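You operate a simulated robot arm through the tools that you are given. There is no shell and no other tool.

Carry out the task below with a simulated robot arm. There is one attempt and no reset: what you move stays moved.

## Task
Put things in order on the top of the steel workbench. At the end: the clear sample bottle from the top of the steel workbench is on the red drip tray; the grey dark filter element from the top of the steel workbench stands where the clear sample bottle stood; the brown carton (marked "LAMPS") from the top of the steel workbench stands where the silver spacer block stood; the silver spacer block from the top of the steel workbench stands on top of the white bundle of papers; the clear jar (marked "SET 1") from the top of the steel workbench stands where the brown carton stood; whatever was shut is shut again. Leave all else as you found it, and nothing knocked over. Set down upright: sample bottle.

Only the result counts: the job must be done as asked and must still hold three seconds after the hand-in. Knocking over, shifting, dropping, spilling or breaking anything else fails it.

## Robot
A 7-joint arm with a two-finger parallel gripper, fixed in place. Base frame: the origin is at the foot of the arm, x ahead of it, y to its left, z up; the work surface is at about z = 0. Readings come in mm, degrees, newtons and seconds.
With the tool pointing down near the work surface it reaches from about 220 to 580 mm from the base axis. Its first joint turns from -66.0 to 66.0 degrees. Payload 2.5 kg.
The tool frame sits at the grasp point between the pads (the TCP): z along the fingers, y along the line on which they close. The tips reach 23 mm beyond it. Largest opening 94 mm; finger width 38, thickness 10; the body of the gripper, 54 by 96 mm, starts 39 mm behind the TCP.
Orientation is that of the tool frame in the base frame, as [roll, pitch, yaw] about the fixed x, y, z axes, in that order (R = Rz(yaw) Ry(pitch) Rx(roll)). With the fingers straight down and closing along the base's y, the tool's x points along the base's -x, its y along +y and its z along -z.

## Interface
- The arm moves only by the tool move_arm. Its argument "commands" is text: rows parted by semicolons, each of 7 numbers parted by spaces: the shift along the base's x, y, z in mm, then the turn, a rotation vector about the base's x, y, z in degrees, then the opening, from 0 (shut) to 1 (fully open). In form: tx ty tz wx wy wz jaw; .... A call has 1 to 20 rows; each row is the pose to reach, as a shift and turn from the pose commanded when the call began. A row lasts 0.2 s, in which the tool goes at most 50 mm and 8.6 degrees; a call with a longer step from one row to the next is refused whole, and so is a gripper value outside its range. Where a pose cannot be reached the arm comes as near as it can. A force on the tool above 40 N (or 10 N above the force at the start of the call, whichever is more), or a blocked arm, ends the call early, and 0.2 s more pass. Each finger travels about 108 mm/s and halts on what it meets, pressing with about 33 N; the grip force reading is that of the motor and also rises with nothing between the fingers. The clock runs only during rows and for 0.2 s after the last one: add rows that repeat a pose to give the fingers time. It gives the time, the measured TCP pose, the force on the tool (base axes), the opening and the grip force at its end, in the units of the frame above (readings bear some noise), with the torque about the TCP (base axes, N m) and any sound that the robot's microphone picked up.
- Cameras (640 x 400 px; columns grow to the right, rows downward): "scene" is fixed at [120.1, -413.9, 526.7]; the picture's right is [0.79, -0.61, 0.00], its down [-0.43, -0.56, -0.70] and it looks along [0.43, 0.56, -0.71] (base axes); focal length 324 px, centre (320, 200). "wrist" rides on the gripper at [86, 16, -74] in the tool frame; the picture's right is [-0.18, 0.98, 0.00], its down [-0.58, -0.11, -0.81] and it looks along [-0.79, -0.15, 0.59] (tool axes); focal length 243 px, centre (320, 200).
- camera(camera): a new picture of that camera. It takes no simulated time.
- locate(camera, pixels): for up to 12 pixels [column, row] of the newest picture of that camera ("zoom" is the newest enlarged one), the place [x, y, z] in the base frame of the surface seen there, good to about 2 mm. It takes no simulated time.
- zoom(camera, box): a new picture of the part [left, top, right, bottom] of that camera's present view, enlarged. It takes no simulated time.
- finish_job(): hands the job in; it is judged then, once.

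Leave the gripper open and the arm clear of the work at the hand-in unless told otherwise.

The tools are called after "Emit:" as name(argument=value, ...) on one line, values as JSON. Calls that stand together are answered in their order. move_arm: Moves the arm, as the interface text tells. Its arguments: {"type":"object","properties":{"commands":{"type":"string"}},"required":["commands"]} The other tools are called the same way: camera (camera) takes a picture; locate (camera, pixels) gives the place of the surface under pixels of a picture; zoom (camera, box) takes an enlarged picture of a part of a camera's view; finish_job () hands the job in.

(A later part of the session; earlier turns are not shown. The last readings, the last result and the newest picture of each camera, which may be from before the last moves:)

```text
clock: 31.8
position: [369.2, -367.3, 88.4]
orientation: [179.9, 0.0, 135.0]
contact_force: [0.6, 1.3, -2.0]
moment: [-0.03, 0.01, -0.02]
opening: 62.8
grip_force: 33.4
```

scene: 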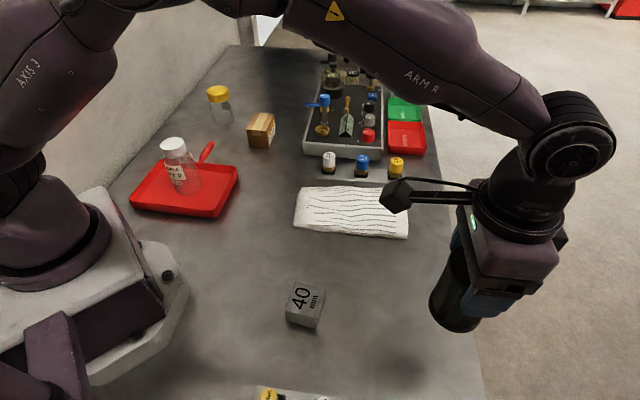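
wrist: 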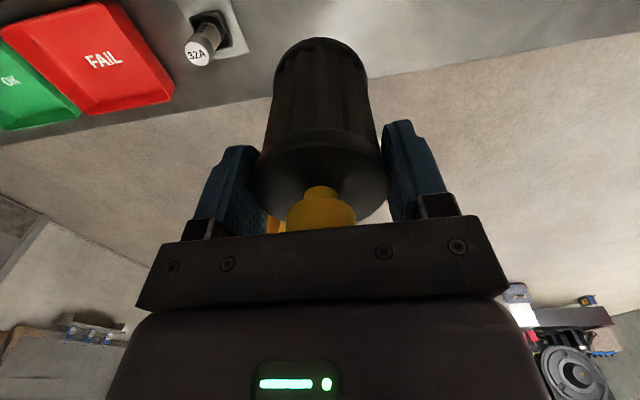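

Still no contact, with the force at -2 N from the filter's weight. I'll go down in half-millimetre steps.

Emit:
move_arm(commands="0 0 -0.6 0 0 0 0.3; 0 0 -1.2 0 0 0 0.3; 0 0 -1.2 0 0 0 0.3")

```text
clock: 32.6
position: [368.3, -368.0, 88.8]
orientation: [180.0, 0.0, 135.0]
contact_force: [-0.2, 0.6, 1.2]
moment: [-0.01, -0.01, -0.01]
opening: 62.6
grip_force: 32.8
```

The force rose to +1.2 N, so the filter has just touched the bench. I'll press 0.4 mm more and open.

Emit:
move_arm(commands="0 0 -0.4 0 0 0 0.3; 0 0 -0.4 0 0 0 0.5; 0 0 -0.4 0 0 0 0.65; 0 0 -0.4 0 0 0 0.8; 0 0 -0.4 0 0 0 1; 0 0 -0.4 0 0 0 1; 0 0 -0.4 0 0 0 1")

Emit:
camera(camera="wrist")

```text
clock: 34.2
position: [368.8, -366.8, 87.4]
orientation: [180.0, -0.1, 135.0]
contact_force: [0.4, -0.1, -0.6]
moment: [-0.01, 0.0, 0.0]
opening: 93.8
grip_force: 0.1
```

```text
taken
```

wrist: 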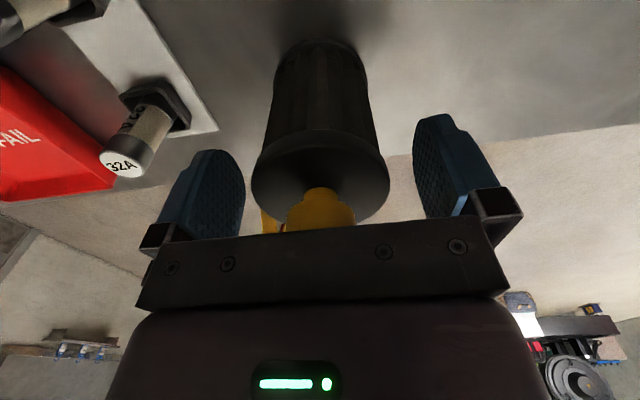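

The filter is released and standing. I'll rise straight up and then move over to the silver block, turning the fingers to match its 34° sides.

Emit:
move_arm(commands="0 0 10 0 0 0 1; 0 0 50 0 0 0 1; 0 0 95 0 0 0 1; 0 0 140 0 0 0 1; -22 34 140 0 0 -3 1; -44 67 140 0 0 -6 1; -67 101 140 0 0 -9 1; -89 135 120 0 0 -10.6 1; -112 169 90 0 0 -10.6 1; -112 169 60 0 0 -10.6 1; -112 169 60 0 0 -10.6 1")

Emit:
camera(camera="wrist")

Emit:
camera(camera="scene")

```text
refused: row 9 steps farther than a row can; nothing moved
```

```text
taken
```

wrist: 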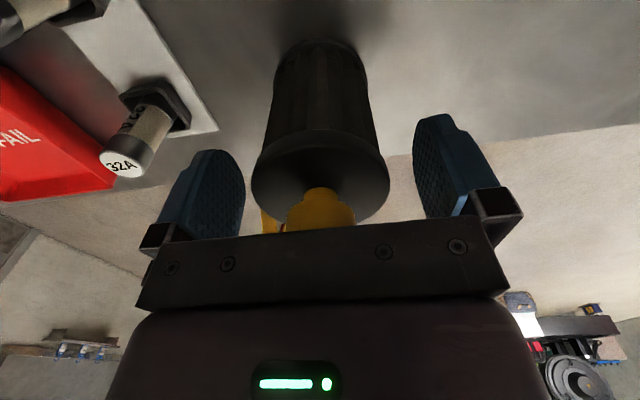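

```text
taken
```

scene: 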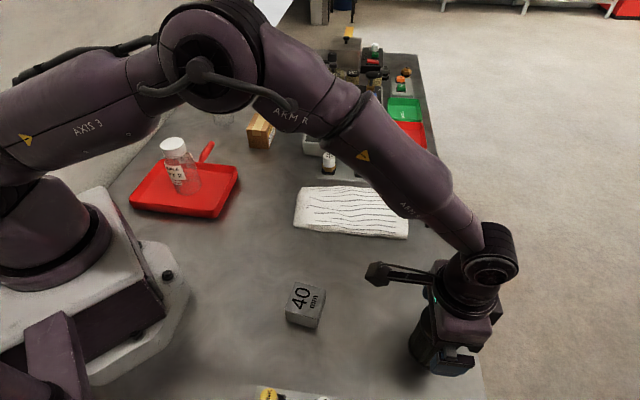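

The call was refused because row 9 was one step too long. Nothing moved, so I'll resend it with shorter steps.

Emit:
move_arm(commands="0 0 10 0 0 0 1; 0 0 50 0 0 0 1; 0 0 95 0 0 0 1; 0 0 140 0 0 0 1; -22 34 140 0 0 -3 1; -44 67 140 0 0 -6 1; -67 101 140 0 0 -9 1; -89 135 135 0 0 -10.6 1; -112 169 120 0 0 -10.6 1; -112 169 85 0 0 -10.6 1; -112 169 60 0 0 -10.6 1; -112 169 60 0 0 -10.6 1")

Emit:
camera(camera="wrist")

Emit:
camera(camera="scene")

```text
clock: 36.8
position: [257.1, -197.7, 147.6]
orientation: [180.0, -0.1, 124.4]
contact_force: [0.5, -0.1, 0.0]
moment: [0.03, 0.01, -0.01]
opening: 94.0
grip_force: 0.1
```

```text
taken
```

wrist: 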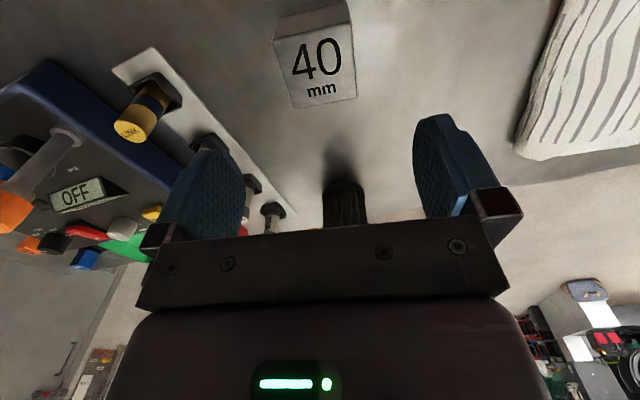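

```text
taken
```

scene: 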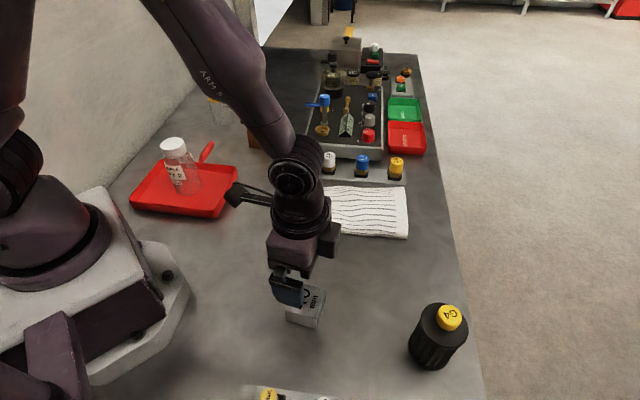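

The filter stands at the bottle's old spot. I'm above the block, so I'll zoom the wrist view and check its corners against my alignment.

Emit:
zoom(camera="wrist", box=[250, 0, 390, 120])

```text
3.33 times, centred on (320, 60) of wrist
```

zoom: 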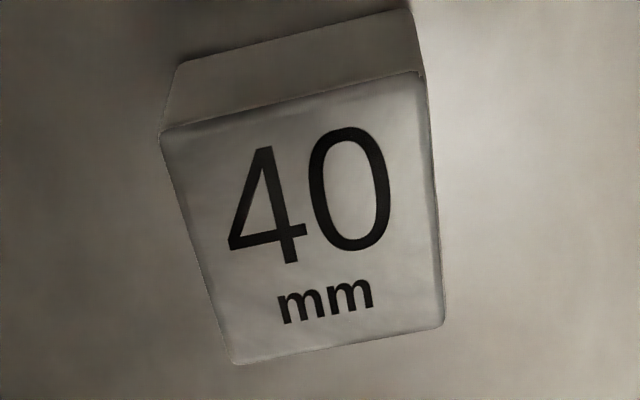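

Now I'll locate the four top corners and face points of the block.

Emit:
locate(camera="zoom", pixels=[[166, 136], [420, 76], [440, 324], [236, 361], [305, 215], [290, 105], [340, 340], [432, 200], [198, 240], [290, 70], [182, 70], [405, 18]])

```text
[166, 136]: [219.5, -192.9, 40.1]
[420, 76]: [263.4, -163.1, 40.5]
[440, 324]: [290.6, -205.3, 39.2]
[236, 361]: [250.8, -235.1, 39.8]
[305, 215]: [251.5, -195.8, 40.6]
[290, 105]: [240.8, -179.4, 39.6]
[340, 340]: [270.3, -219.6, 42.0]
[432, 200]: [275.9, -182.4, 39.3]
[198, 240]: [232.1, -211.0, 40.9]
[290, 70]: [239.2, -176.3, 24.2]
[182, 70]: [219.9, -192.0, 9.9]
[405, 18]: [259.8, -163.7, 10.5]
```

The block's centre is (256.7,-198.6), the top is at z 40, and its sides are turned 35°, so the fingers are aligned. I'll lower around it and close.

Emit:
move_arm(commands="0 -0.6 -40 0 0 0.5 1; 0 -0.6 -80 0 0 0.5 1; 0 -0.6 -108 0 0 0.5 1; 0 -0.6 -121 0 0 0.5 1; 0 -0.6 -121 0 0 0.5 1; 0 -0.6 -121 0 0 0.5 0.7; 0 -0.6 -121 0 0 0.5 0.5; 0 -0.6 -121 0 0 0.5 0.3; 0 -0.6 -121 0 0 0.5 0.3; 0 -0.6 -121 0 0 0.5 0.3")

Emit:
camera(camera="wrist")

```text
clock: 39.0
position: [255.9, -198.1, 27.2]
orientation: [-180.0, 0.0, 124.8]
contact_force: [0.4, 0.0, -0.4]
moment: [0.03, 0.0, -0.03]
opening: 55.1
grip_force: 33.0
```

```text
taken
```

wrist: 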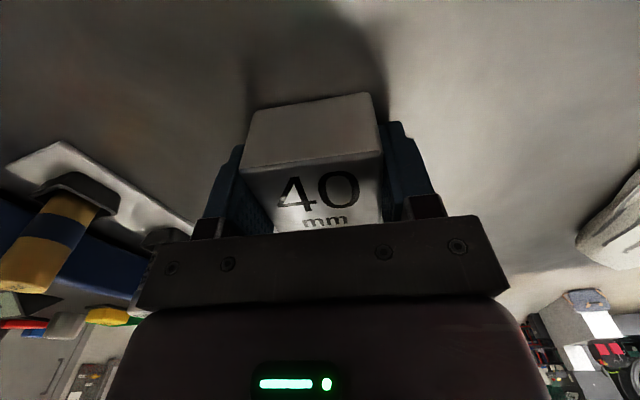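

The fingers gripped the block at 55 mm. I'll lift it, then look at the papers to find a flat, central spot.

Emit:
move_arm(commands="0 0 5 0 0 0 0.3; 0 0 20 0 0 0 0.3; 0 0 50 0 0 0 0.3; 0 0 90 0 0 0 0.3; 0 0 130 0 0 0 0.3; 0 0 150 0 0 0 0.3; 0 0 150 0 0 0 0.3")

Emit:
camera(camera="wrist")

Emit:
zoom(camera="scene", box=[270, 160, 430, 260])

```text
clock: 40.6
position: [256.6, -198.3, 178.4]
orientation: [180.0, 0.0, 124.9]
contact_force: [0.5, 0.3, -3.9]
moment: [-0.02, 0.0, 0.03]
opening: 54.9
grip_force: 33.4
```

```text
taken
```

wrist: 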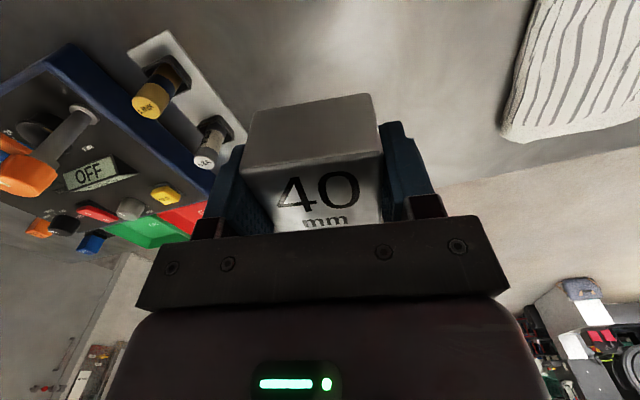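

```text
4.00 times, centred on (350, 210) of scene
```

zoom: 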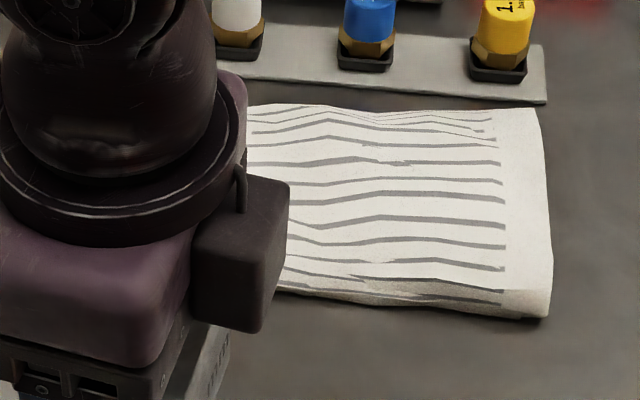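

The arm hides part of the papers. I'll locate the visible part of the paper's top.

Emit:
locate(camera="zoom", pixels=[[300, 140], [360, 140], [420, 140], [480, 150], [530, 120], [530, 200], [540, 270], [480, 220], [420, 210], [360, 210], [320, 240], [300, 180]])

Emit:
locate(camera="zoom", pixels=[[280, 110], [535, 112], [550, 290], [300, 280], [480, 280], [420, 270], [360, 265], [400, 180], [450, 190], [480, 185], [260, 110], [500, 300]])

```text
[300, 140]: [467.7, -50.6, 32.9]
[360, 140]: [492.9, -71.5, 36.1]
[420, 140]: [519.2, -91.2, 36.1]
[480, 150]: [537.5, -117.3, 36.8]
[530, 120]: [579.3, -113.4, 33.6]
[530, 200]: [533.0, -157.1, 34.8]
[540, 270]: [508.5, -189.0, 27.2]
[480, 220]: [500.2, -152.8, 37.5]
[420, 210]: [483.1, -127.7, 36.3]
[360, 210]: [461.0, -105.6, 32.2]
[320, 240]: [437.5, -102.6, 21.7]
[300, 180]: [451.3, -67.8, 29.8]
```

```text
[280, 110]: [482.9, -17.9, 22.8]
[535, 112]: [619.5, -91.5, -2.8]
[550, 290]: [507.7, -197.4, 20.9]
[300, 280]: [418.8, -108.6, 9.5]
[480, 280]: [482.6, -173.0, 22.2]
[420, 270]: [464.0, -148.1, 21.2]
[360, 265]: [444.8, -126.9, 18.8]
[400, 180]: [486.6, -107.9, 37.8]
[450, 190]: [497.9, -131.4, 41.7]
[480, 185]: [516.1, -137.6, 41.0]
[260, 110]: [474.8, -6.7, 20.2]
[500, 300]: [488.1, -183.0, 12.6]
```

The papers are uneven, with tops from about 20 to 41 mm. I'll move the held block up and to the side so that both cameras see the whole bundle, then map its height.

Emit:
move_arm(commands="10 34 20 0 0 3 0.3; 20 68 40 0 0 6 0.3; 30 102 60 0 0 9 0.3; 40 140 75 0 0 11 0.3; 50 178 85 0 0 12 0.3; 60 210 90 0 0 12 0.3; 60 210 90 0 0 12 0.3")

Emit:
camera(camera="wrist")

Emit:
zoom(camera="scene", box=[270, 160, 430, 260])

```text
clock: 42.2
position: [317.8, 12.3, 267.9]
orientation: [180.0, 0.0, 136.9]
contact_force: [-0.2, -0.5, -3.5]
moment: [0.03, 0.01, 0.0]
opening: 54.9
grip_force: 32.7
```

```text
taken
```

wrist: 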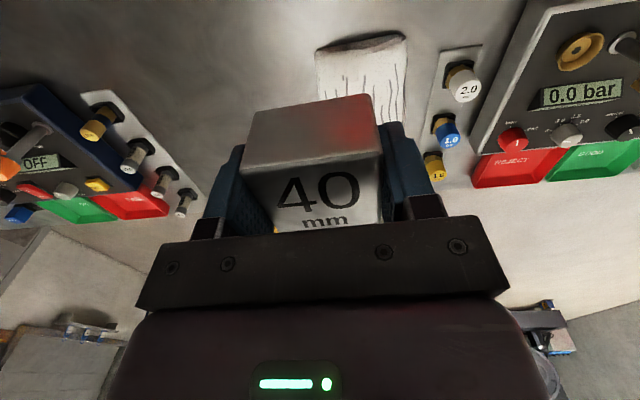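

```text
4.00 times, centred on (350, 210) of scene
```

zoom: 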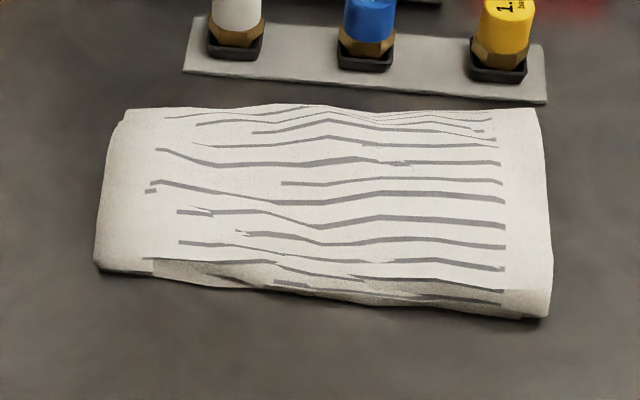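

The whole bundle is visible now. I'll locate a grid of points over it to get its height map.

Emit:
locate(camera="zoom", pixels=[[140, 140], [200, 140], [260, 140], [320, 140], [380, 140], [440, 140], [500, 140], [530, 140], [130, 120], [200, 115], [320, 112], [440, 118]])

Emit:
locate(camera="zoom", pixels=[[130, 180], [190, 180], [250, 180], [310, 180], [370, 180], [430, 180], [490, 180], [530, 180], [520, 160], [460, 160], [400, 160], [340, 160]])

Emit:
locate(camera="zoom", pixels=[[120, 220], [180, 220], [240, 220], [300, 220], [360, 220], [420, 220], [480, 220], [535, 220], [510, 200], [450, 200], [390, 200], [330, 200]])

Emit:
locate(camera="zoom", pixels=[[110, 255], [180, 250], [240, 255], [300, 255], [360, 255], [420, 255], [480, 255], [535, 255], [480, 290], [420, 285], [300, 280], [200, 270]])

```text
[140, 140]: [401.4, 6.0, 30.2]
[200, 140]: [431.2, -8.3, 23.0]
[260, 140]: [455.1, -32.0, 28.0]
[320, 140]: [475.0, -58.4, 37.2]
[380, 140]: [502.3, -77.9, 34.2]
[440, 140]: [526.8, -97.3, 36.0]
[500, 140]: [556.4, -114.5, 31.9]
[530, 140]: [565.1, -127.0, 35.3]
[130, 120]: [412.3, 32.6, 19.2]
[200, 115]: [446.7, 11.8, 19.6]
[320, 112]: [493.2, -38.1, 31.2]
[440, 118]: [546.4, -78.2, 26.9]
```

```text
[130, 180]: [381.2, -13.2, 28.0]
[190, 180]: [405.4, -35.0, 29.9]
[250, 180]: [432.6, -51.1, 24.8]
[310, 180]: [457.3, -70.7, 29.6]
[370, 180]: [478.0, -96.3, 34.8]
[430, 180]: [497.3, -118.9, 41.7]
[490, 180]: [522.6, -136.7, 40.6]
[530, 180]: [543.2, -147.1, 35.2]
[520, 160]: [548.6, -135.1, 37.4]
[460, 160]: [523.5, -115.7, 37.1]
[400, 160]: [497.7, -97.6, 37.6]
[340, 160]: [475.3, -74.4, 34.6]
```

```text
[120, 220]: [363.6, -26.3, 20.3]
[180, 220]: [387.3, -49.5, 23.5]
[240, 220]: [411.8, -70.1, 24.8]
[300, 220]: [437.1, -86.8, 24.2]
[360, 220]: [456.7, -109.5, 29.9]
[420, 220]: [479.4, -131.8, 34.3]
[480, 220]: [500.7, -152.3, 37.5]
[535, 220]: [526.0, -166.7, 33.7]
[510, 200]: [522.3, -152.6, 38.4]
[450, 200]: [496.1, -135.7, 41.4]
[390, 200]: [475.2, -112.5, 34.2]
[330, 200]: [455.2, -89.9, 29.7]
```

```text
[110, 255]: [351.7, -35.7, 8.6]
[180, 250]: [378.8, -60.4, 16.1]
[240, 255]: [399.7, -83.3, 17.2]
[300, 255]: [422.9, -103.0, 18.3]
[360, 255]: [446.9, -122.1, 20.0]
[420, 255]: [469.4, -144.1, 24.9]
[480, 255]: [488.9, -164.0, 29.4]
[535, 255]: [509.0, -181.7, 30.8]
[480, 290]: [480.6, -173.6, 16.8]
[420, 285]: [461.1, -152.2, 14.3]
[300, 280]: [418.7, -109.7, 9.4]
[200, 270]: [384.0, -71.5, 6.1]
```

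The bundle has a plateau at z≈41 near (507,-130) and a dip near (433,-51). I'll zoom in on the plateau and sample it more finely.

Emit:
zoom(camera="scene", box=[345, 185, 409, 225])

Emit:
locate(camera="zoom", pixels=[[100, 100], [180, 100], [260, 100], [340, 100], [420, 100], [500, 100], [580, 100], [620, 100], [580, 60], [500, 60], [420, 60], [340, 60]])

Emit:
locate(camera="zoom", pixels=[[100, 160], [180, 160], [260, 160], [340, 160], [420, 160], [500, 160], [580, 160], [620, 160], [580, 130], [500, 130], [420, 130], [340, 130]])

Emit:
locate(camera="zoom", pixels=[[100, 220], [180, 220], [260, 220], [340, 220], [420, 220], [500, 220], [580, 220], [620, 220], [580, 190], [500, 190], [420, 190], [340, 190]])

Emit:
locate(camera="zoom", pixels=[[100, 280], [180, 280], [260, 280], [340, 280], [420, 280], [500, 280], [580, 280], [620, 280], [580, 250], [500, 250], [420, 250], [340, 250]])

```text
10.00 times, centred on (377, 205) of scene
```

zoom: 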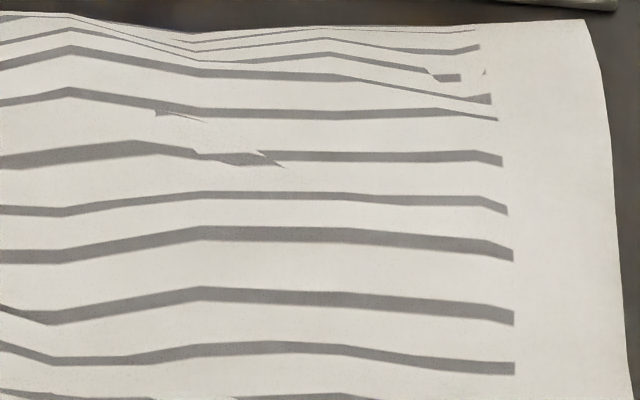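

```text
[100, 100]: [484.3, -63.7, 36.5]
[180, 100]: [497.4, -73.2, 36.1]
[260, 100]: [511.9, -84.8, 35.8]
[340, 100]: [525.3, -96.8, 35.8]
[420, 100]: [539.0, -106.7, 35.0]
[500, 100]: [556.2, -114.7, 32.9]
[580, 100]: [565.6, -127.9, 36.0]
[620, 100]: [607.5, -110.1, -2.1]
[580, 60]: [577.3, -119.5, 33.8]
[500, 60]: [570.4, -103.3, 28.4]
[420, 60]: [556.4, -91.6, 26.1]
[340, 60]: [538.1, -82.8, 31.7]
```

```text
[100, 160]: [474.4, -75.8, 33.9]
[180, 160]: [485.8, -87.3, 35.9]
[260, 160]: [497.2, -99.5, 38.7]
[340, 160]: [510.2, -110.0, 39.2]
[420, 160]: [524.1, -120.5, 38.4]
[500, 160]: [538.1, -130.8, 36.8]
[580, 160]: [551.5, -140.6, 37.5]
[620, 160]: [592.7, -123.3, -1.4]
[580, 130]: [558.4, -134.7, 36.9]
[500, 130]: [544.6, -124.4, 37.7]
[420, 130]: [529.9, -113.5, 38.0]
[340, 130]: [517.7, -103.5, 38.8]
```

```text
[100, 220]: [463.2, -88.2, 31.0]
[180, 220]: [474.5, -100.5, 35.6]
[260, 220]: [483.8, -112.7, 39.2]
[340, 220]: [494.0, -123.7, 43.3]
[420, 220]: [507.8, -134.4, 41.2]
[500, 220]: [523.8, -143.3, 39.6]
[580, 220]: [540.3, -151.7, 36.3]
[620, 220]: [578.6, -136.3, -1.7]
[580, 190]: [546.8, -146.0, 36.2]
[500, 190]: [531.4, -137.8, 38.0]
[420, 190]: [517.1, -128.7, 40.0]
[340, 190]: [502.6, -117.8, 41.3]
```

```text
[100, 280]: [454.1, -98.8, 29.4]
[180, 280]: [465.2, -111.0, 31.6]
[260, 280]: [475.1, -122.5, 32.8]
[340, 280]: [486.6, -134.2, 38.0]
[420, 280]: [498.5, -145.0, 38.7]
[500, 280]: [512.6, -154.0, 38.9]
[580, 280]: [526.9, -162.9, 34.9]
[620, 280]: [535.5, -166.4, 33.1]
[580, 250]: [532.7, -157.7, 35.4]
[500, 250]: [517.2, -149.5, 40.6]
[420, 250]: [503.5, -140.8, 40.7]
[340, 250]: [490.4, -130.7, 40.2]
```

The plateau slopes gently by up to about 6°. I'll sample the left part of the bundle in the same way to compare.

Emit:
zoom(camera="scene", box=[292, 185, 356, 225])

Emit:
locate(camera="zoom", pixels=[[100, 70], [180, 70], [260, 70], [340, 70], [420, 70], [500, 70], [580, 70], [100, 110], [180, 110], [260, 110], [340, 110], [420, 110]])

Emit:
locate(camera="zoom", pixels=[[60, 150], [120, 150], [180, 150], [240, 150], [300, 150], [360, 150], [420, 150], [480, 150], [540, 150], [600, 150], [500, 110], [580, 110]])

Emit:
locate(camera="zoom", pixels=[[60, 200], [120, 200], [180, 200], [240, 200], [300, 200], [360, 200], [420, 200], [480, 200], [540, 200], [600, 200], [60, 175], [120, 175]])

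Emit:
locate(camera="zoom", pixels=[[60, 250], [120, 250], [180, 250], [240, 250], [300, 250], [360, 250], [420, 250], [480, 250], [540, 250], [600, 250], [180, 300], [300, 300]])

```text
10.00 times, centred on (324, 205) of scene
```

zoom: 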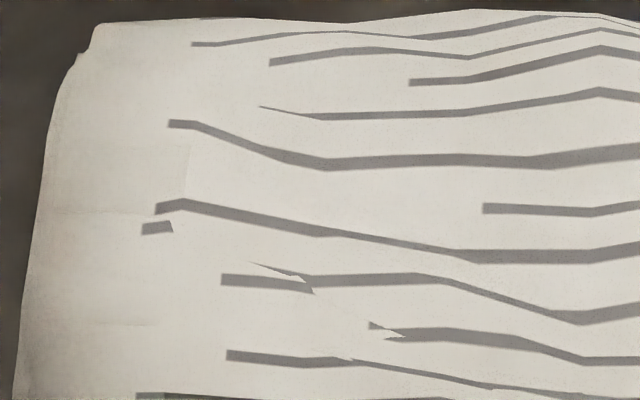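

```text
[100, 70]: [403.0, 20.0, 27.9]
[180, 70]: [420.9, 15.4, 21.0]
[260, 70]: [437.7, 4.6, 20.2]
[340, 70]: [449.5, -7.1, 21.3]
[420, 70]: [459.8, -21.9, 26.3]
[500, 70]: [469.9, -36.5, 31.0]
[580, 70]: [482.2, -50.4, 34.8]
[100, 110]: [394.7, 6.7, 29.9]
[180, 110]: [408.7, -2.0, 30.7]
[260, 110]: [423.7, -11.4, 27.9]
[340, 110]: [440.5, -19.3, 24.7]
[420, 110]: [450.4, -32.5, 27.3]
```

```text
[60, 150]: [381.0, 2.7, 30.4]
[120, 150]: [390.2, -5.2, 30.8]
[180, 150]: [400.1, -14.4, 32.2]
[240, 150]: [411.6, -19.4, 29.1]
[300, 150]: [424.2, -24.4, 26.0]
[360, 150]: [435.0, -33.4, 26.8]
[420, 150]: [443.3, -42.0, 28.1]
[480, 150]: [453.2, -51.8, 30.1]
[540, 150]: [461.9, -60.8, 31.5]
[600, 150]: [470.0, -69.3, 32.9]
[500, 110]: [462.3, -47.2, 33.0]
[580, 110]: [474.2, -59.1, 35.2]
```

```text
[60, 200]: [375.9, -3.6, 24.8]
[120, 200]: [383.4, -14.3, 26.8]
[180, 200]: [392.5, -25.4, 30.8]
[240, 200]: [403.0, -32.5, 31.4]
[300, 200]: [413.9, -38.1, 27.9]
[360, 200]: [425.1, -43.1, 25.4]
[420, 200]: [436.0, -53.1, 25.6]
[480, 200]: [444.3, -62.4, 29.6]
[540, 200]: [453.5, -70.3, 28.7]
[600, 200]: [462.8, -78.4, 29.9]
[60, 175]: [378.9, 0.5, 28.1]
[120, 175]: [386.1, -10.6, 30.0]
```

```text
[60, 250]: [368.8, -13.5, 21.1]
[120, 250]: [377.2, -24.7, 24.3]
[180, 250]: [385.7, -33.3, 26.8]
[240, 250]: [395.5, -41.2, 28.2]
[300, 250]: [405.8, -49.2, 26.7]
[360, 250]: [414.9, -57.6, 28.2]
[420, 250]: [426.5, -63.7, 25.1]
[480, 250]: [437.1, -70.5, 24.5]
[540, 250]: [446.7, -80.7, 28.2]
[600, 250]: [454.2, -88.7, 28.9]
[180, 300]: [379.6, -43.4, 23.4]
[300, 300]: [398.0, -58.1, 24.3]
```

Both areas slope a little, but the plateau around (515,-125), with heights of 38–42, is the broad top of the bundle, so I'll use it. I'll check the nearby gauges (2.0, 1.0, 1.5) for finger clearance.

Emit:
zoom(camera="scene", box=[310, 140, 430, 215])

Emit:
locate(camera="zoom", pixels=[[460, 100], [445, 140], [470, 150], [485, 130], [275, 90], [265, 140], [480, 215], [510, 220], [300, 180], [450, 210], [495, 200], [440, 170]])

```text
5.33 times, centred on (370, 178) of scene
```

zoom: 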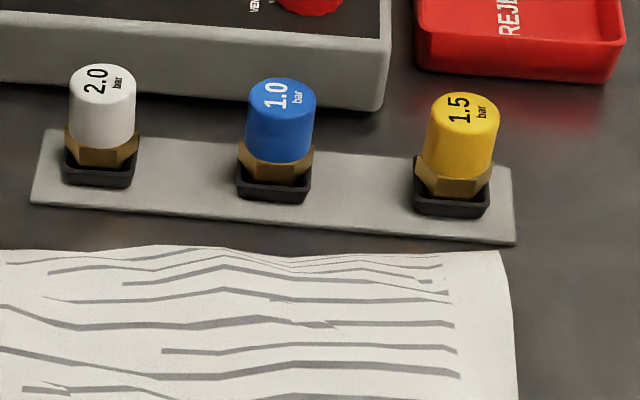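

```text
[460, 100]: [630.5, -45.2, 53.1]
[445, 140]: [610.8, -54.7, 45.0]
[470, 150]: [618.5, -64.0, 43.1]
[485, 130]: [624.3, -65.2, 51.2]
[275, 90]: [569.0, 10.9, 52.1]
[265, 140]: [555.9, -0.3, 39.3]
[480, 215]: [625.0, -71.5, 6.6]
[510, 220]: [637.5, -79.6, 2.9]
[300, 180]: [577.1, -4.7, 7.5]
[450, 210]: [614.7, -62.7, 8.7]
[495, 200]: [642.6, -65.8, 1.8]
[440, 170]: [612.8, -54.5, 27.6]
```

The nearest gauge is over 65 mm from where the fingers will open. I'll carry the block over the plateau at (515,-125) and stop above it.

Emit:
move_arm(commands="33 -22.7 -10 0 0 0 0.3; 66 -45.5 -20 0 0 0 0.3; 99 -68.2 -40 0 0 0 0.3; 132 -91 -60 0 0 0 0.3; 165 -113.7 -80 0 0 0 0.3; 198.3 -136.4 -100 0 0 0 0.3; 198.3 -136.4 -135 -1.5 1.3 0 0.3; 198.3 -136.4 -168 -2.97 2.68 0 0.3; 198.3 -136.4 -168 -2.97 2.68 0 0.3")

Emit:
camera(camera="wrist")

Emit:
zoom(camera="scene", box=[270, 100, 470, 260])

```text
clock: 44.2
position: [516.2, -125.3, 98.8]
orientation: [-176.0, 0.1, 136.9]
contact_force: [-0.2, 0.0, -3.0]
moment: [-0.01, -0.01, 0.0]
opening: 54.8
grip_force: 33.5
```

```text
taken
```

wrist: 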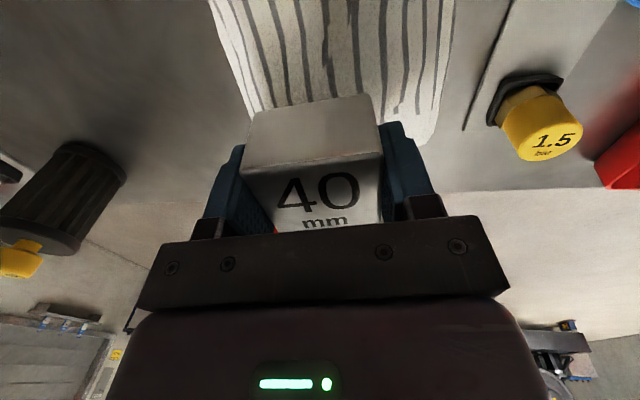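

```text
2.50 times, centred on (370, 180) of scene
```

zoom: 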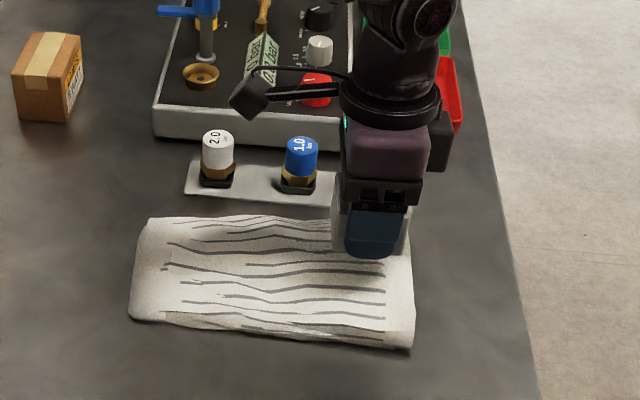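

The block hangs about 30 mm above the papers. I'll lower it 24 mm, then go in small steps with an eye on the force.

Emit:
move_arm(commands="0 0 -12 0 0 0 0.3; 0 0 -20 0 0 0 0.3; 0 0 -24 0 0 0 0.3; 0 0 -24 0 0 0 0.3")

Emit:
zoom(camera="scene", box=[330, 140, 430, 240])

```text
clock: 45.2
position: [514.0, -125.3, 73.8]
orientation: [-176.0, 0.2, 136.9]
contact_force: [0.4, -0.1, -3.4]
moment: [0.01, 0.03, -0.02]
opening: 55.4
grip_force: 33.0
```

```text
4.00 times, centred on (380, 190) of scene
```

zoom: 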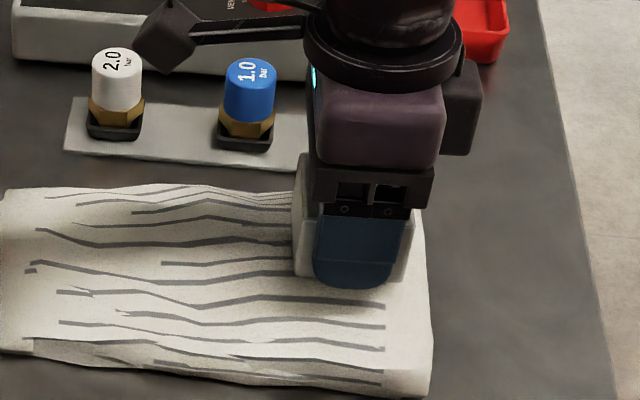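

The force is still at the carrying weight of -3.4 N. I'll go down 2 mm at a time.

Emit:
move_arm(commands="0 0 -1 0 0 0 0.3; 0 0 -2 0 0 0 0.3; 0 0 -2 0 0 0 0.3")

```text
clock: 46.0
position: [515.0, -124.1, 72.6]
orientation: [-176.0, 0.1, 137.0]
contact_force: [-0.3, -0.3, -3.3]
moment: [0.01, -0.03, 0.01]
opening: 55.2
grip_force: 32.9
```

Still no contact. I'll go down 2 mm more.

Emit:
move_arm(commands="0 0 -1 0 0 0 0.3; 0 0 -2 0 0 0 0.3; 0 0 -2 0 0 0 0.3")

```text
clock: 46.8
position: [514.9, -125.4, 71.2]
orientation: [-176.0, 0.1, 137.0]
contact_force: [-0.1, -0.1, -3.3]
moment: [0.0, -0.02, -0.01]
opening: 54.8
grip_force: 32.9
```

No contact yet, with the block's bottom at about z 44. I'll keep going in small steps.

Emit:
move_arm(commands="0 0 -0.7 0 0 0 0.3; 0 0 -1.5 0 0 0 0.3; 0 0 -1.5 0 0 0 0.3")

```text
clock: 47.6
position: [514.8, -123.9, 69.6]
orientation: [-175.9, 0.1, 136.8]
contact_force: [0.4, 0.4, -3.6]
moment: [0.01, -0.02, -0.01]
opening: 55.2
grip_force: 33.4
```

No contact yet. I'll take another 1.5 mm step.

Emit:
move_arm(commands="0 0 -0.7 0 0 0 0.3; 0 0 -1.5 0 0 0 0.3; 0 0 -1.5 0 0 0 0.3")

```text
clock: 48.4
position: [515.9, -125.0, 69.2]
orientation: [-176.1, 0.3, 136.9]
contact_force: [-2.3, 1.5, 7.2]
moment: [0.16, 0.12, 0.01]
opening: 55.0
grip_force: 33.4
```

The force rose to +7 N, so the block touches the papers with the contact slightly off centre. I'll tilt it about 2.5° to match the slope and press down lightly for fuller contact.

Emit:
move_arm(commands="0 0 0.5 1 1.1 0 0.3; 0 0 0.3 1.7 1.8 0 0.3; 0 0 -0.4 1.7 1.8 0 0.3; 0 0 -0.4 1.7 1.8 0 0.3")

```text
clock: 49.4
position: [515.5, -126.1, 69.8]
orientation: [-176.0, -2.2, 136.9]
contact_force: [3.5, -3.4, 14.1]
moment: [-0.41, -0.49, -0.08]
opening: 54.6
grip_force: 32.2
```

The contact moved to the other edge, so the right tilt lies in between. I'll take back about half of it, ease up slightly and then open.

Emit:
move_arm(commands="0 0 0.5 -0.6 -0.6 0 0.3; 0 0 0.5 -1 -1.1 0 0.3; 0 0 0.5 -1 -1.1 0 0.3")

```text
clock: 50.2
position: [514.6, -123.7, 69.1]
orientation: [-176.0, -1.0, 136.9]
contact_force: [-0.3, 0.6, 12.9]
moment: [0.06, -0.05, 0.01]
opening: 54.9
grip_force: 33.5
```

The contact is now centred, with almost no moment and 13 N of force. I'll open the fingers to release.

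Emit:
move_arm(commands="0 0 0.4 0 0 0 0.3; 0 0 0.4 0 0 0 0.55; 0 0 0.4 0 0 0 0.62; 0 0 0.4 0 0 0 0.75; 0 0 0.4 0 0 0 0.9; 0 0 0.4 0 0 0 1; 0 0 0.4 0 0 0 1")

Emit:
camera(camera="wrist")

Emit:
zoom(camera="scene", box=[330, 140, 430, 240])

```text
clock: 51.8
position: [516.0, -124.5, 68.5]
orientation: [-176.0, -0.9, 136.9]
contact_force: [0.0, 0.5, 1.0]
moment: [0.01, -0.03, -0.03]
opening: 94.2
grip_force: 0.1
```

```text
taken
```

wrist: 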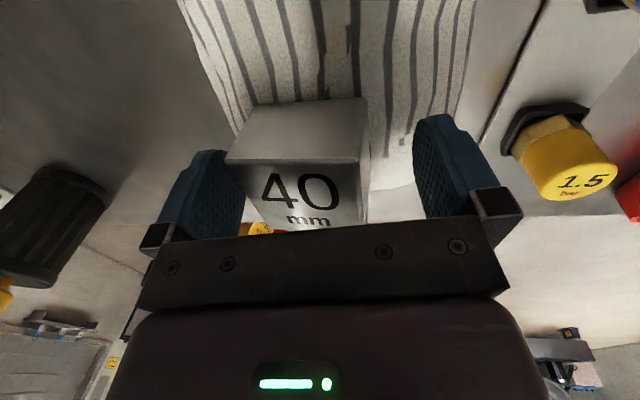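

```text
4.00 times, centred on (380, 190) of scene
```

zoom: 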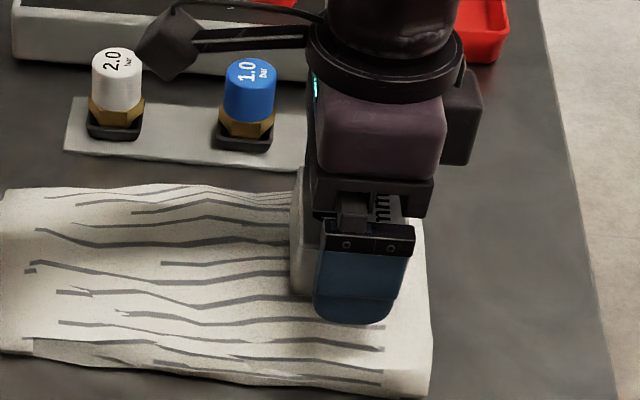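

The fingers are open and the block seems to have settled with a small tilt. I'll rise straight up and inspect it.

Emit:
move_arm(commands="0 0 6 0 0 0 1; 0 0 20 0 0 0 1; 0 0 50 0 0 0 1; 0 0 95 2 -1.5 0 1; -30 0 130 3 -2 0 1; -75 0 150 3 -2 0 1; -120 0 150 3 -2 0 1; -160 15 150 3 -2 0 1; -160 15 150 3 -2 0 1")

Emit:
camera(camera="wrist")

Emit:
zoom(camera="scene", box=[330, 140, 430, 240])

```text
clock: 53.8
position: [353.9, -109.8, 218.6]
orientation: [-179.6, -1.5, 137.0]
contact_force: [-0.3, 0.5, 0.4]
moment: [-0.01, -0.01, -0.02]
opening: 94.2
grip_force: 0.1
```

```text
taken
```

wrist: 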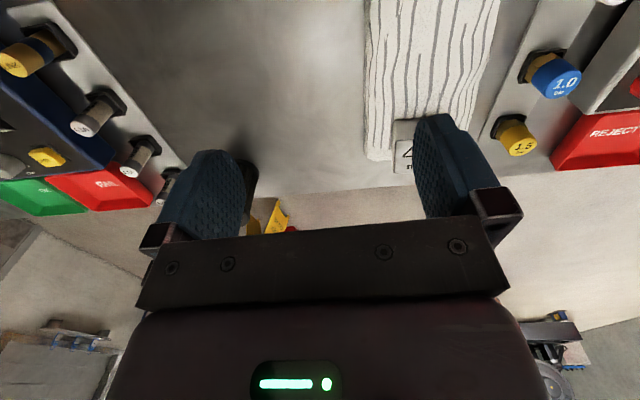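

```text
4.00 times, centred on (380, 190) of scene
```

zoom: 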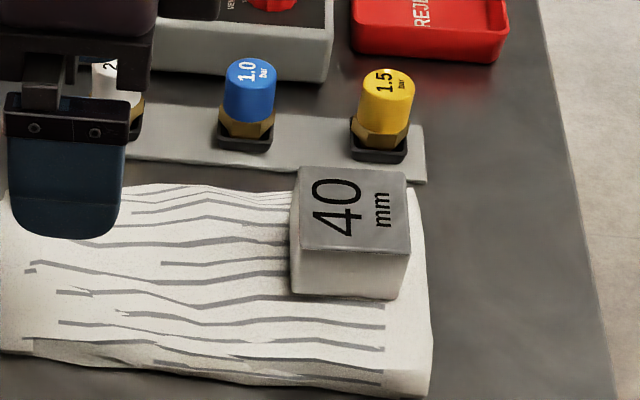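

The block stands on the papers. I'll locate its top corners to measure its tilt.

Emit:
locate(camera="zoom", pixels=[[302, 172], [402, 176], [405, 248], [300, 243], [350, 210], [300, 285], [345, 288], [395, 294], [325, 225], [385, 190], [345, 265], [430, 200]])

```text
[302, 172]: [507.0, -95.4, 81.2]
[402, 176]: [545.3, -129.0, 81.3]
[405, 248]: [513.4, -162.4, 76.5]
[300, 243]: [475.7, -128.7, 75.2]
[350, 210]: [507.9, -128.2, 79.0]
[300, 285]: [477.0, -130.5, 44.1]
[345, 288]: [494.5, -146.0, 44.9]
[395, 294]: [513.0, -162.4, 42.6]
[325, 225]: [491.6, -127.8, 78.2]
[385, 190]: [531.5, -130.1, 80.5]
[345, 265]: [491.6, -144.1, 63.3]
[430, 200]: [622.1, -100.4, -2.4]
```

The block sits on the bundle with its top centre at (510,-129), tilted about 7°, and it is at rest. I'll check again later that it hasn't moved. Next is the carton: I'll level the tool and start moving left at height.

Emit:
move_arm(commands="0 20 10 -0.73 -1.38 0 1; 0 60 20 -0.73 -1.38 0 1; 0 100 20 -0.73 -1.38 0 1; 0 100 20 -0.73 -1.38 0 1")

Emit:
move_arm(commands="2 22 0 0 0 8 1; 4 44 0 0 0 16 1; 6 66 0 0 0 24 1; 8 88 0 0 0 32 1; 10 110 0 0 0 40 1; 12 132 0 0 0 48 1; 14 154 0 0 0 56 1; 16 176 0 0 0 64 1; 18 198 0 0 0 72 1; 19 220 0 0 0 80 1; 19 242 0 0 0 87.5 1; 19 242 0 0 0 87.5 1")

Emit:
camera(camera="wrist")

Emit:
camera(camera="scene")

```text
clock: 54.8
position: [355.4, -9.3, 237.7]
orientation: [-180.0, -0.1, 137.0]
contact_force: [0.5, 0.2, 0.2]
moment: [-0.01, -0.04, 0.02]
opening: 94.2
grip_force: 0.1
```

```text
clock: 57.4
position: [371.7, 231.8, 238.1]
orientation: [-180.0, -0.1, -135.5]
contact_force: [-0.4, -0.2, -1.1]
moment: [-0.02, -0.02, -0.01]
opening: 94.2
grip_force: 0.0
```

```text
taken
```

wrist: 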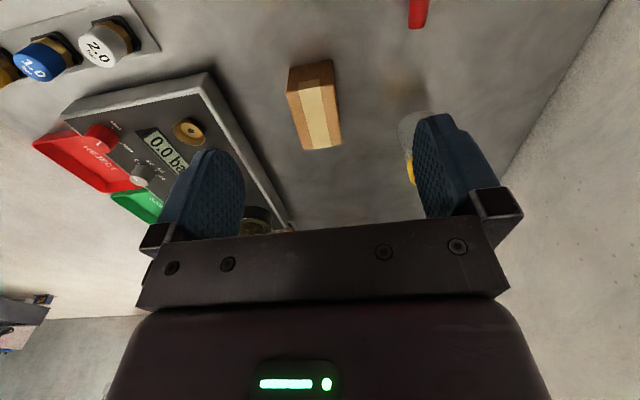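

```text
taken
```

scene: 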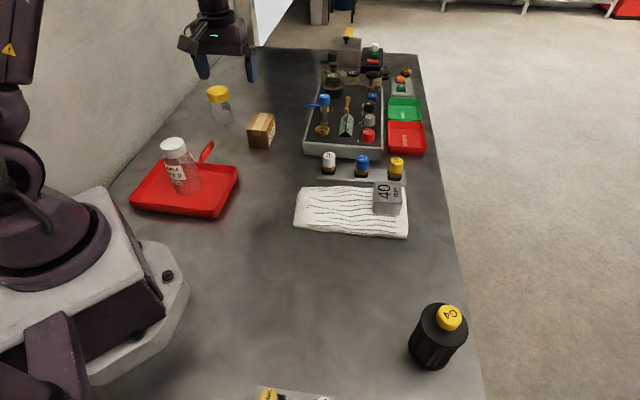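

The carton is at (315,105) in the wrist view, aligned with the fingers. I'll zoom in to refine its corners.

Emit:
zoom(camera="wrist", box=[270, 50, 370, 160])

Emit:
zoom(camera="scene", box=[360, 170, 424, 220])

Emit:
locate(camera="zoom", pixels=[[150, 100], [390, 105], [400, 280], [145, 270], [270, 190]])

```text
3.64 times, centred on (320, 105) of wrist
```

zoom: 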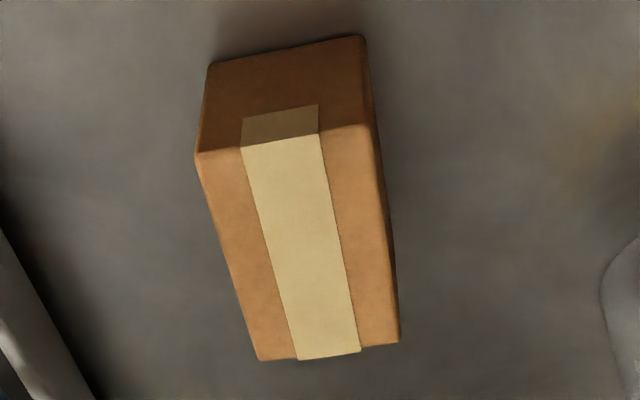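

```text
8.00 times, centred on (392, 195) of scene
```

zoom: 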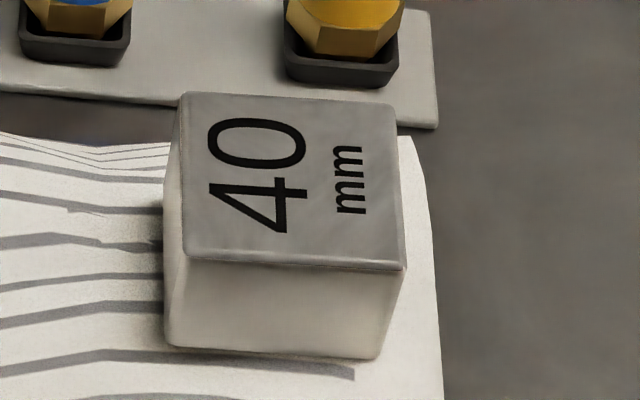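

```text
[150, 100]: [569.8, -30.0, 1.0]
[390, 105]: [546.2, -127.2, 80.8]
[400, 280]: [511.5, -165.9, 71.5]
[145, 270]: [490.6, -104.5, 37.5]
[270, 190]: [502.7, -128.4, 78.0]
```

The block hasn't moved. I'll retake the wrist zoom and locate the carton's corners.

Emit:
zoom(camera="wrist", box=[270, 50, 370, 160])

Emit:
locate(camera="zoom", pixels=[[198, 157], [366, 128], [397, 338], [262, 358], [290, 240], [213, 70], [360, 42], [392, 280], [228, 255], [382, 235]])

```text
3.64 times, centred on (320, 105) of wrist
```

zoom: 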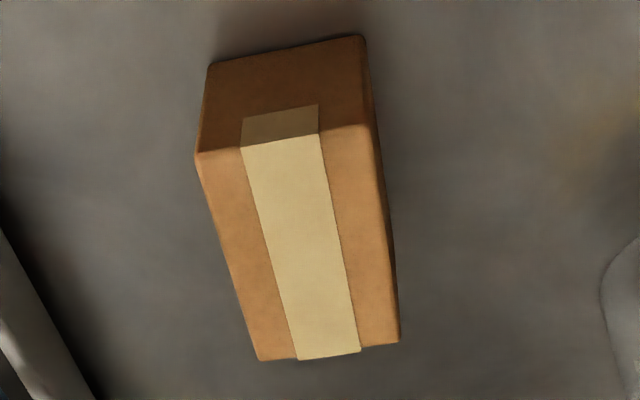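

```text
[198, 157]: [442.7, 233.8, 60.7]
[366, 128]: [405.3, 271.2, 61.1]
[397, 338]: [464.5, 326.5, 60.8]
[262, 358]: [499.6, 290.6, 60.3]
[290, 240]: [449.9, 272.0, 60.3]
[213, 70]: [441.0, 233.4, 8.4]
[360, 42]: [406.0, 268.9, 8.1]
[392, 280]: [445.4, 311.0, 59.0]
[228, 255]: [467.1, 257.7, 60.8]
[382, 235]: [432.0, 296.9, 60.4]
```

The carton's centre is (453,280.7) and it is turned 44.5°. I'll move over it with the fingertips stopping above its top.

Emit:
move_arm(commands="26 16 -20 0 0 0 1; 53 33 -50 0 0 0 1; 79 48.7 -85 0 0 0 1; 79 48.7 -120 0 0 0 1; 79 48.7 -139 0 0 0 1; 79 48.7 -139 0 0 0 1")

Emit:
camera(camera="wrist")

Emit:
zoom(camera="scene", box=[190, 40, 350, 170])

```text
clock: 58.8
position: [451.8, 280.7, 100.4]
orientation: [-180.0, 0.1, -135.5]
contact_force: [0.3, 0.1, 0.2]
moment: [-0.02, 0.02, 0.03]
opening: 94.0
grip_force: 0.1
```

```text
taken
```

wrist: 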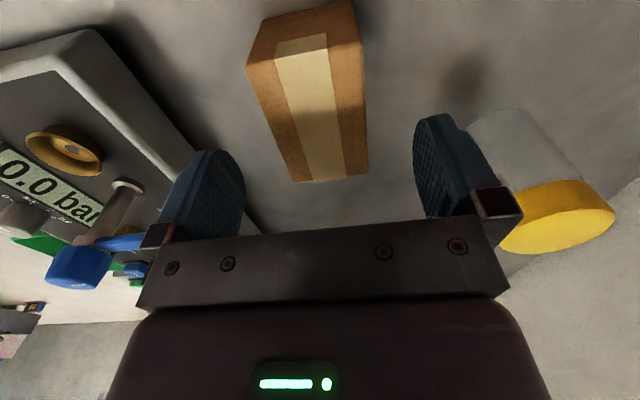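

```text
3.08 times, centred on (270, 105) of scene
```

zoom: 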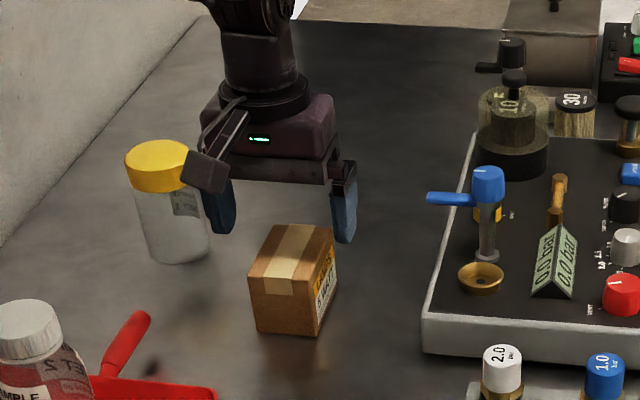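

Before descending, I'll check how far the blue valve handle's left end, at (428,197) in this zoom, is from the finger.

Emit:
locate(camera="zoom", pixels=[[430, 197], [445, 199], [485, 175], [425, 325], [200, 235], [185, 250]])

```text
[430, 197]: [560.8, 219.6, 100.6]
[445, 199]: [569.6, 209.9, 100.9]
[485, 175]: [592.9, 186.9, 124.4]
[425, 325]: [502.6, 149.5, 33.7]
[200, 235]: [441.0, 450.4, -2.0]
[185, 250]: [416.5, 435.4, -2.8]
```

The handle's end at (561,220) is about 60 mm away, which is enough. I'll lower around the carton to z≈32 and close.

Emit:
move_arm(commands="0 0 -30 0 0 0 1; 0 0 -55 0 0 0 1; 0 0 -68 0 0 0 1; 0 0 -68 0 0 0 1; 0 0 -68 0 0 0 0.7; 0 0 -68 0 0 0 0.5; 0 0 -68 0 0 0 0.3; 0 0 -68 0 0 0 0.3; 0 0 -68 0 0 0 0.3")

Emit:
camera(camera="wrist")

```text
clock: 60.8
position: [451.9, 283.2, 31.0]
orientation: [-179.9, 0.0, -135.5]
contact_force: [0.3, -0.3, -0.4]
moment: [0.0, -0.01, 0.02]
opening: 54.5
grip_force: 32.9
```

```text
taken
```

wrist: 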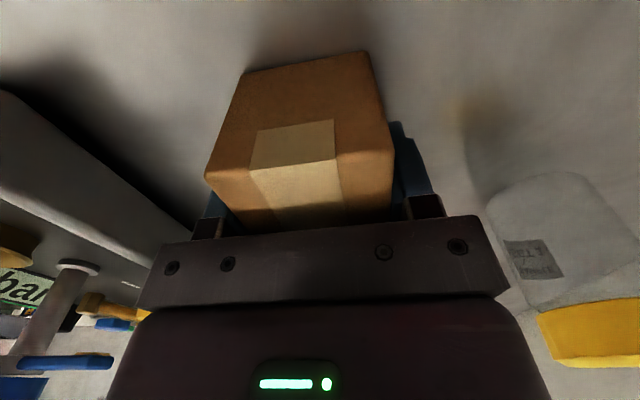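

The fingers gripped the carton at 54.5 mm. I'll lift it and check the hold.

Emit:
move_arm(commands="0 0 5 0 0 0 0.3; 0 0 20 0 0 0 0.3; 0 0 50 0 0 0 0.3; 0 0 90 0 0 0 0.3; 0 0 130 0 0 0 0.3; 0 0 170 0 0 0 0.3; 0 0 190 0 0 0 0.3; 0 0 190 0 0 0 0.3")

Emit:
camera(camera="wrist")

Emit:
camera(camera="scene")

```text
clock: 62.6
position: [452.4, 281.5, 222.2]
orientation: [179.9, 0.0, -135.5]
contact_force: [0.1, 0.7, -0.7]
moment: [-0.02, 0.0, 0.02]
opening: 54.7
grip_force: 33.0
```

```text
taken
```

wrist: 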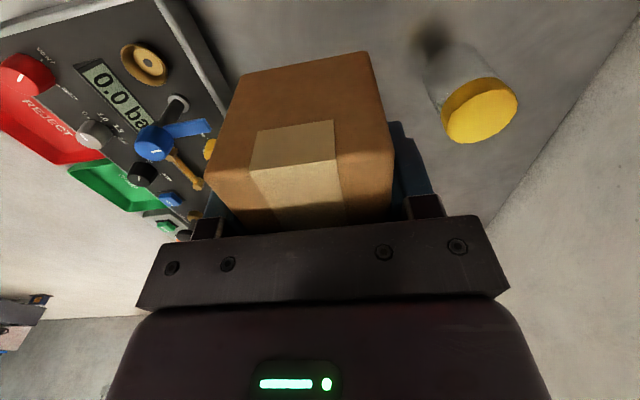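

```text
taken
```

scene: 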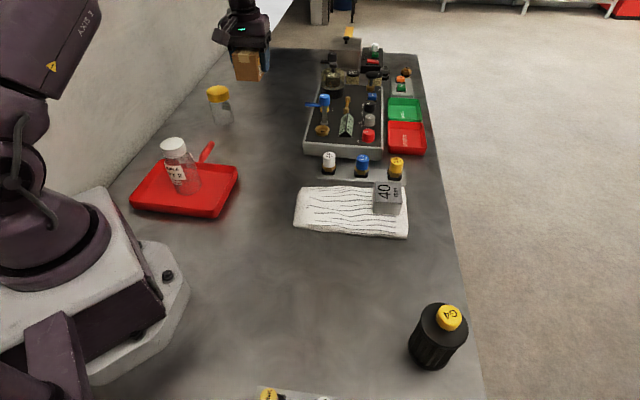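

The carton is held firmly. I'll carry it at height in a straight line to above the block's old spot (256.7,-198.5), turning it on the way.

Emit:
move_arm(commands="-16.4 -39.9 0 0 0 -8.3 0.3; -32.7 -79.9 0 0 0 -16.6 0.3; -49.1 -119.8 0 0 0 -24.9 0.3; -65.4 -159.7 0 0 0 -33.2 0.3; -81.8 -199.7 0 0 0 -41.5 0.3; -98.2 -239.6 0 0 0 -49.7 0.3; -114.5 -279.5 0 0 0 -58 0.3; -130.9 -319.5 0 0 0 -66.3 0.3; -147.2 -359.4 0 0 0 -74.6 0.3; -163.6 -399.3 0 0 0 -82.9 0.3; -180 -439.3 0 0 0 -91.2 0.3; -196.3 -479.2 0 0 0 -99.5 0.3; -196.3 -479.2 0 0 0 -99.5 0.3")

Emit:
camera(camera="wrist")

Emit:
camera(camera="scene")

```text
clock: 65.4
position: [257.6, -198.6, 222.2]
orientation: [180.0, 0.0, 124.9]
contact_force: [0.0, 0.3, -1.4]
moment: [0.03, 0.04, 0.01]
opening: 54.4
grip_force: 33.4
```

```text
taken
```

wrist: 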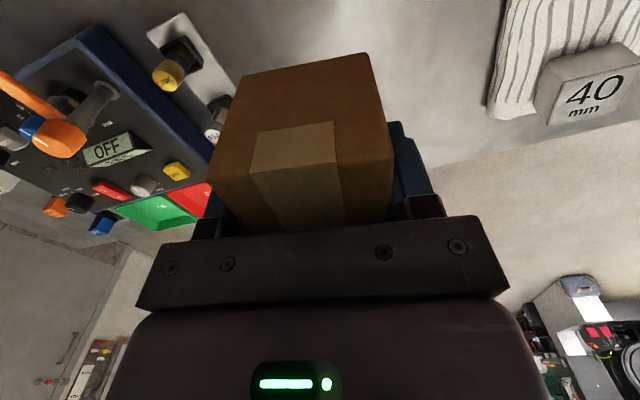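

```text
taken
```

scene: 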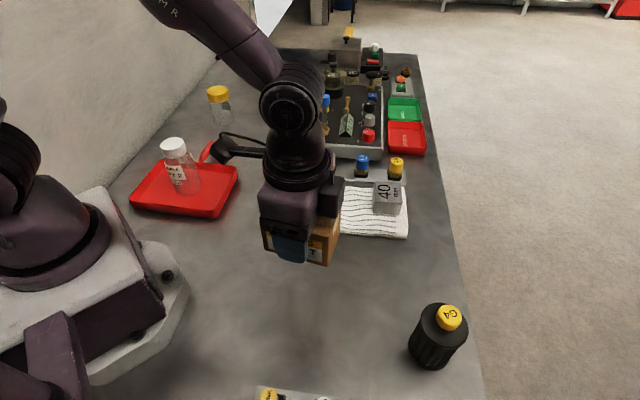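

The carton is above the spot. I'll lower it to about 4 mm above the bench.

Emit:
move_arm(commands="0 0 -40 0 0 0 0.3; 0 0 -85 0 0 0 0.3; 0 0 -125 0 0 0 0.3; 0 0 -160 0 0 0 0.3; 0 0 -180 0 0 0 0.3; 0 0 -186 0 0 0 0.3; 0 0 -186 0 0 0 0.3")

Emit:
move_arm(commands="0 0 -1 0 0 0 0.3; 0 0 -2.5 0 0 0 0.3; 0 0 -2.5 0 0 0 0.3")

```text
clock: 67.0
position: [256.8, -198.9, 35.7]
orientation: [-180.0, 0.0, 125.0]
contact_force: [-0.3, 0.4, -1.0]
moment: [-0.01, -0.03, -0.02]
opening: 54.4
grip_force: 33.6
```

```text
clock: 67.8
position: [257.1, -198.5, 33.1]
orientation: [-179.9, 0.0, 125.0]
contact_force: [-0.2, -0.1, -1.0]
moment: [-0.02, -0.01, 0.03]
opening: 54.6
grip_force: 32.8
```

The force is still -1 N, so the carton hasn't touched. I'll go down in half-millimetre steps.

Emit:
move_arm(commands="0 0 -0.7 0 0 0 0.3; 0 0 -1.5 0 0 0 0.3; 0 0 -1.5 0 0 0 0.3")

```text
clock: 68.6
position: [256.9, -198.5, 30.8]
orientation: [180.0, 0.0, 125.1]
contact_force: [0.6, 0.5, -0.1]
moment: [0.01, 0.02, -0.01]
opening: 54.7
grip_force: 33.3
```

The force is nearly zero, so it is just touching. I'll go 0.7 mm lower to confirm.

Emit:
move_arm(commands="0 0 -0.4 0 0 0 0.3; 0 0 -0.7 0 0 0 0.3; 0 0 -0.7 0 0 0 0.3")

```text
clock: 69.4
position: [258.2, -198.0, 30.7]
orientation: [-180.0, 0.0, 125.0]
contact_force: [-1.6, 0.8, 3.1]
moment: [-0.08, -0.07, -0.01]
opening: 54.6
grip_force: 32.6
```

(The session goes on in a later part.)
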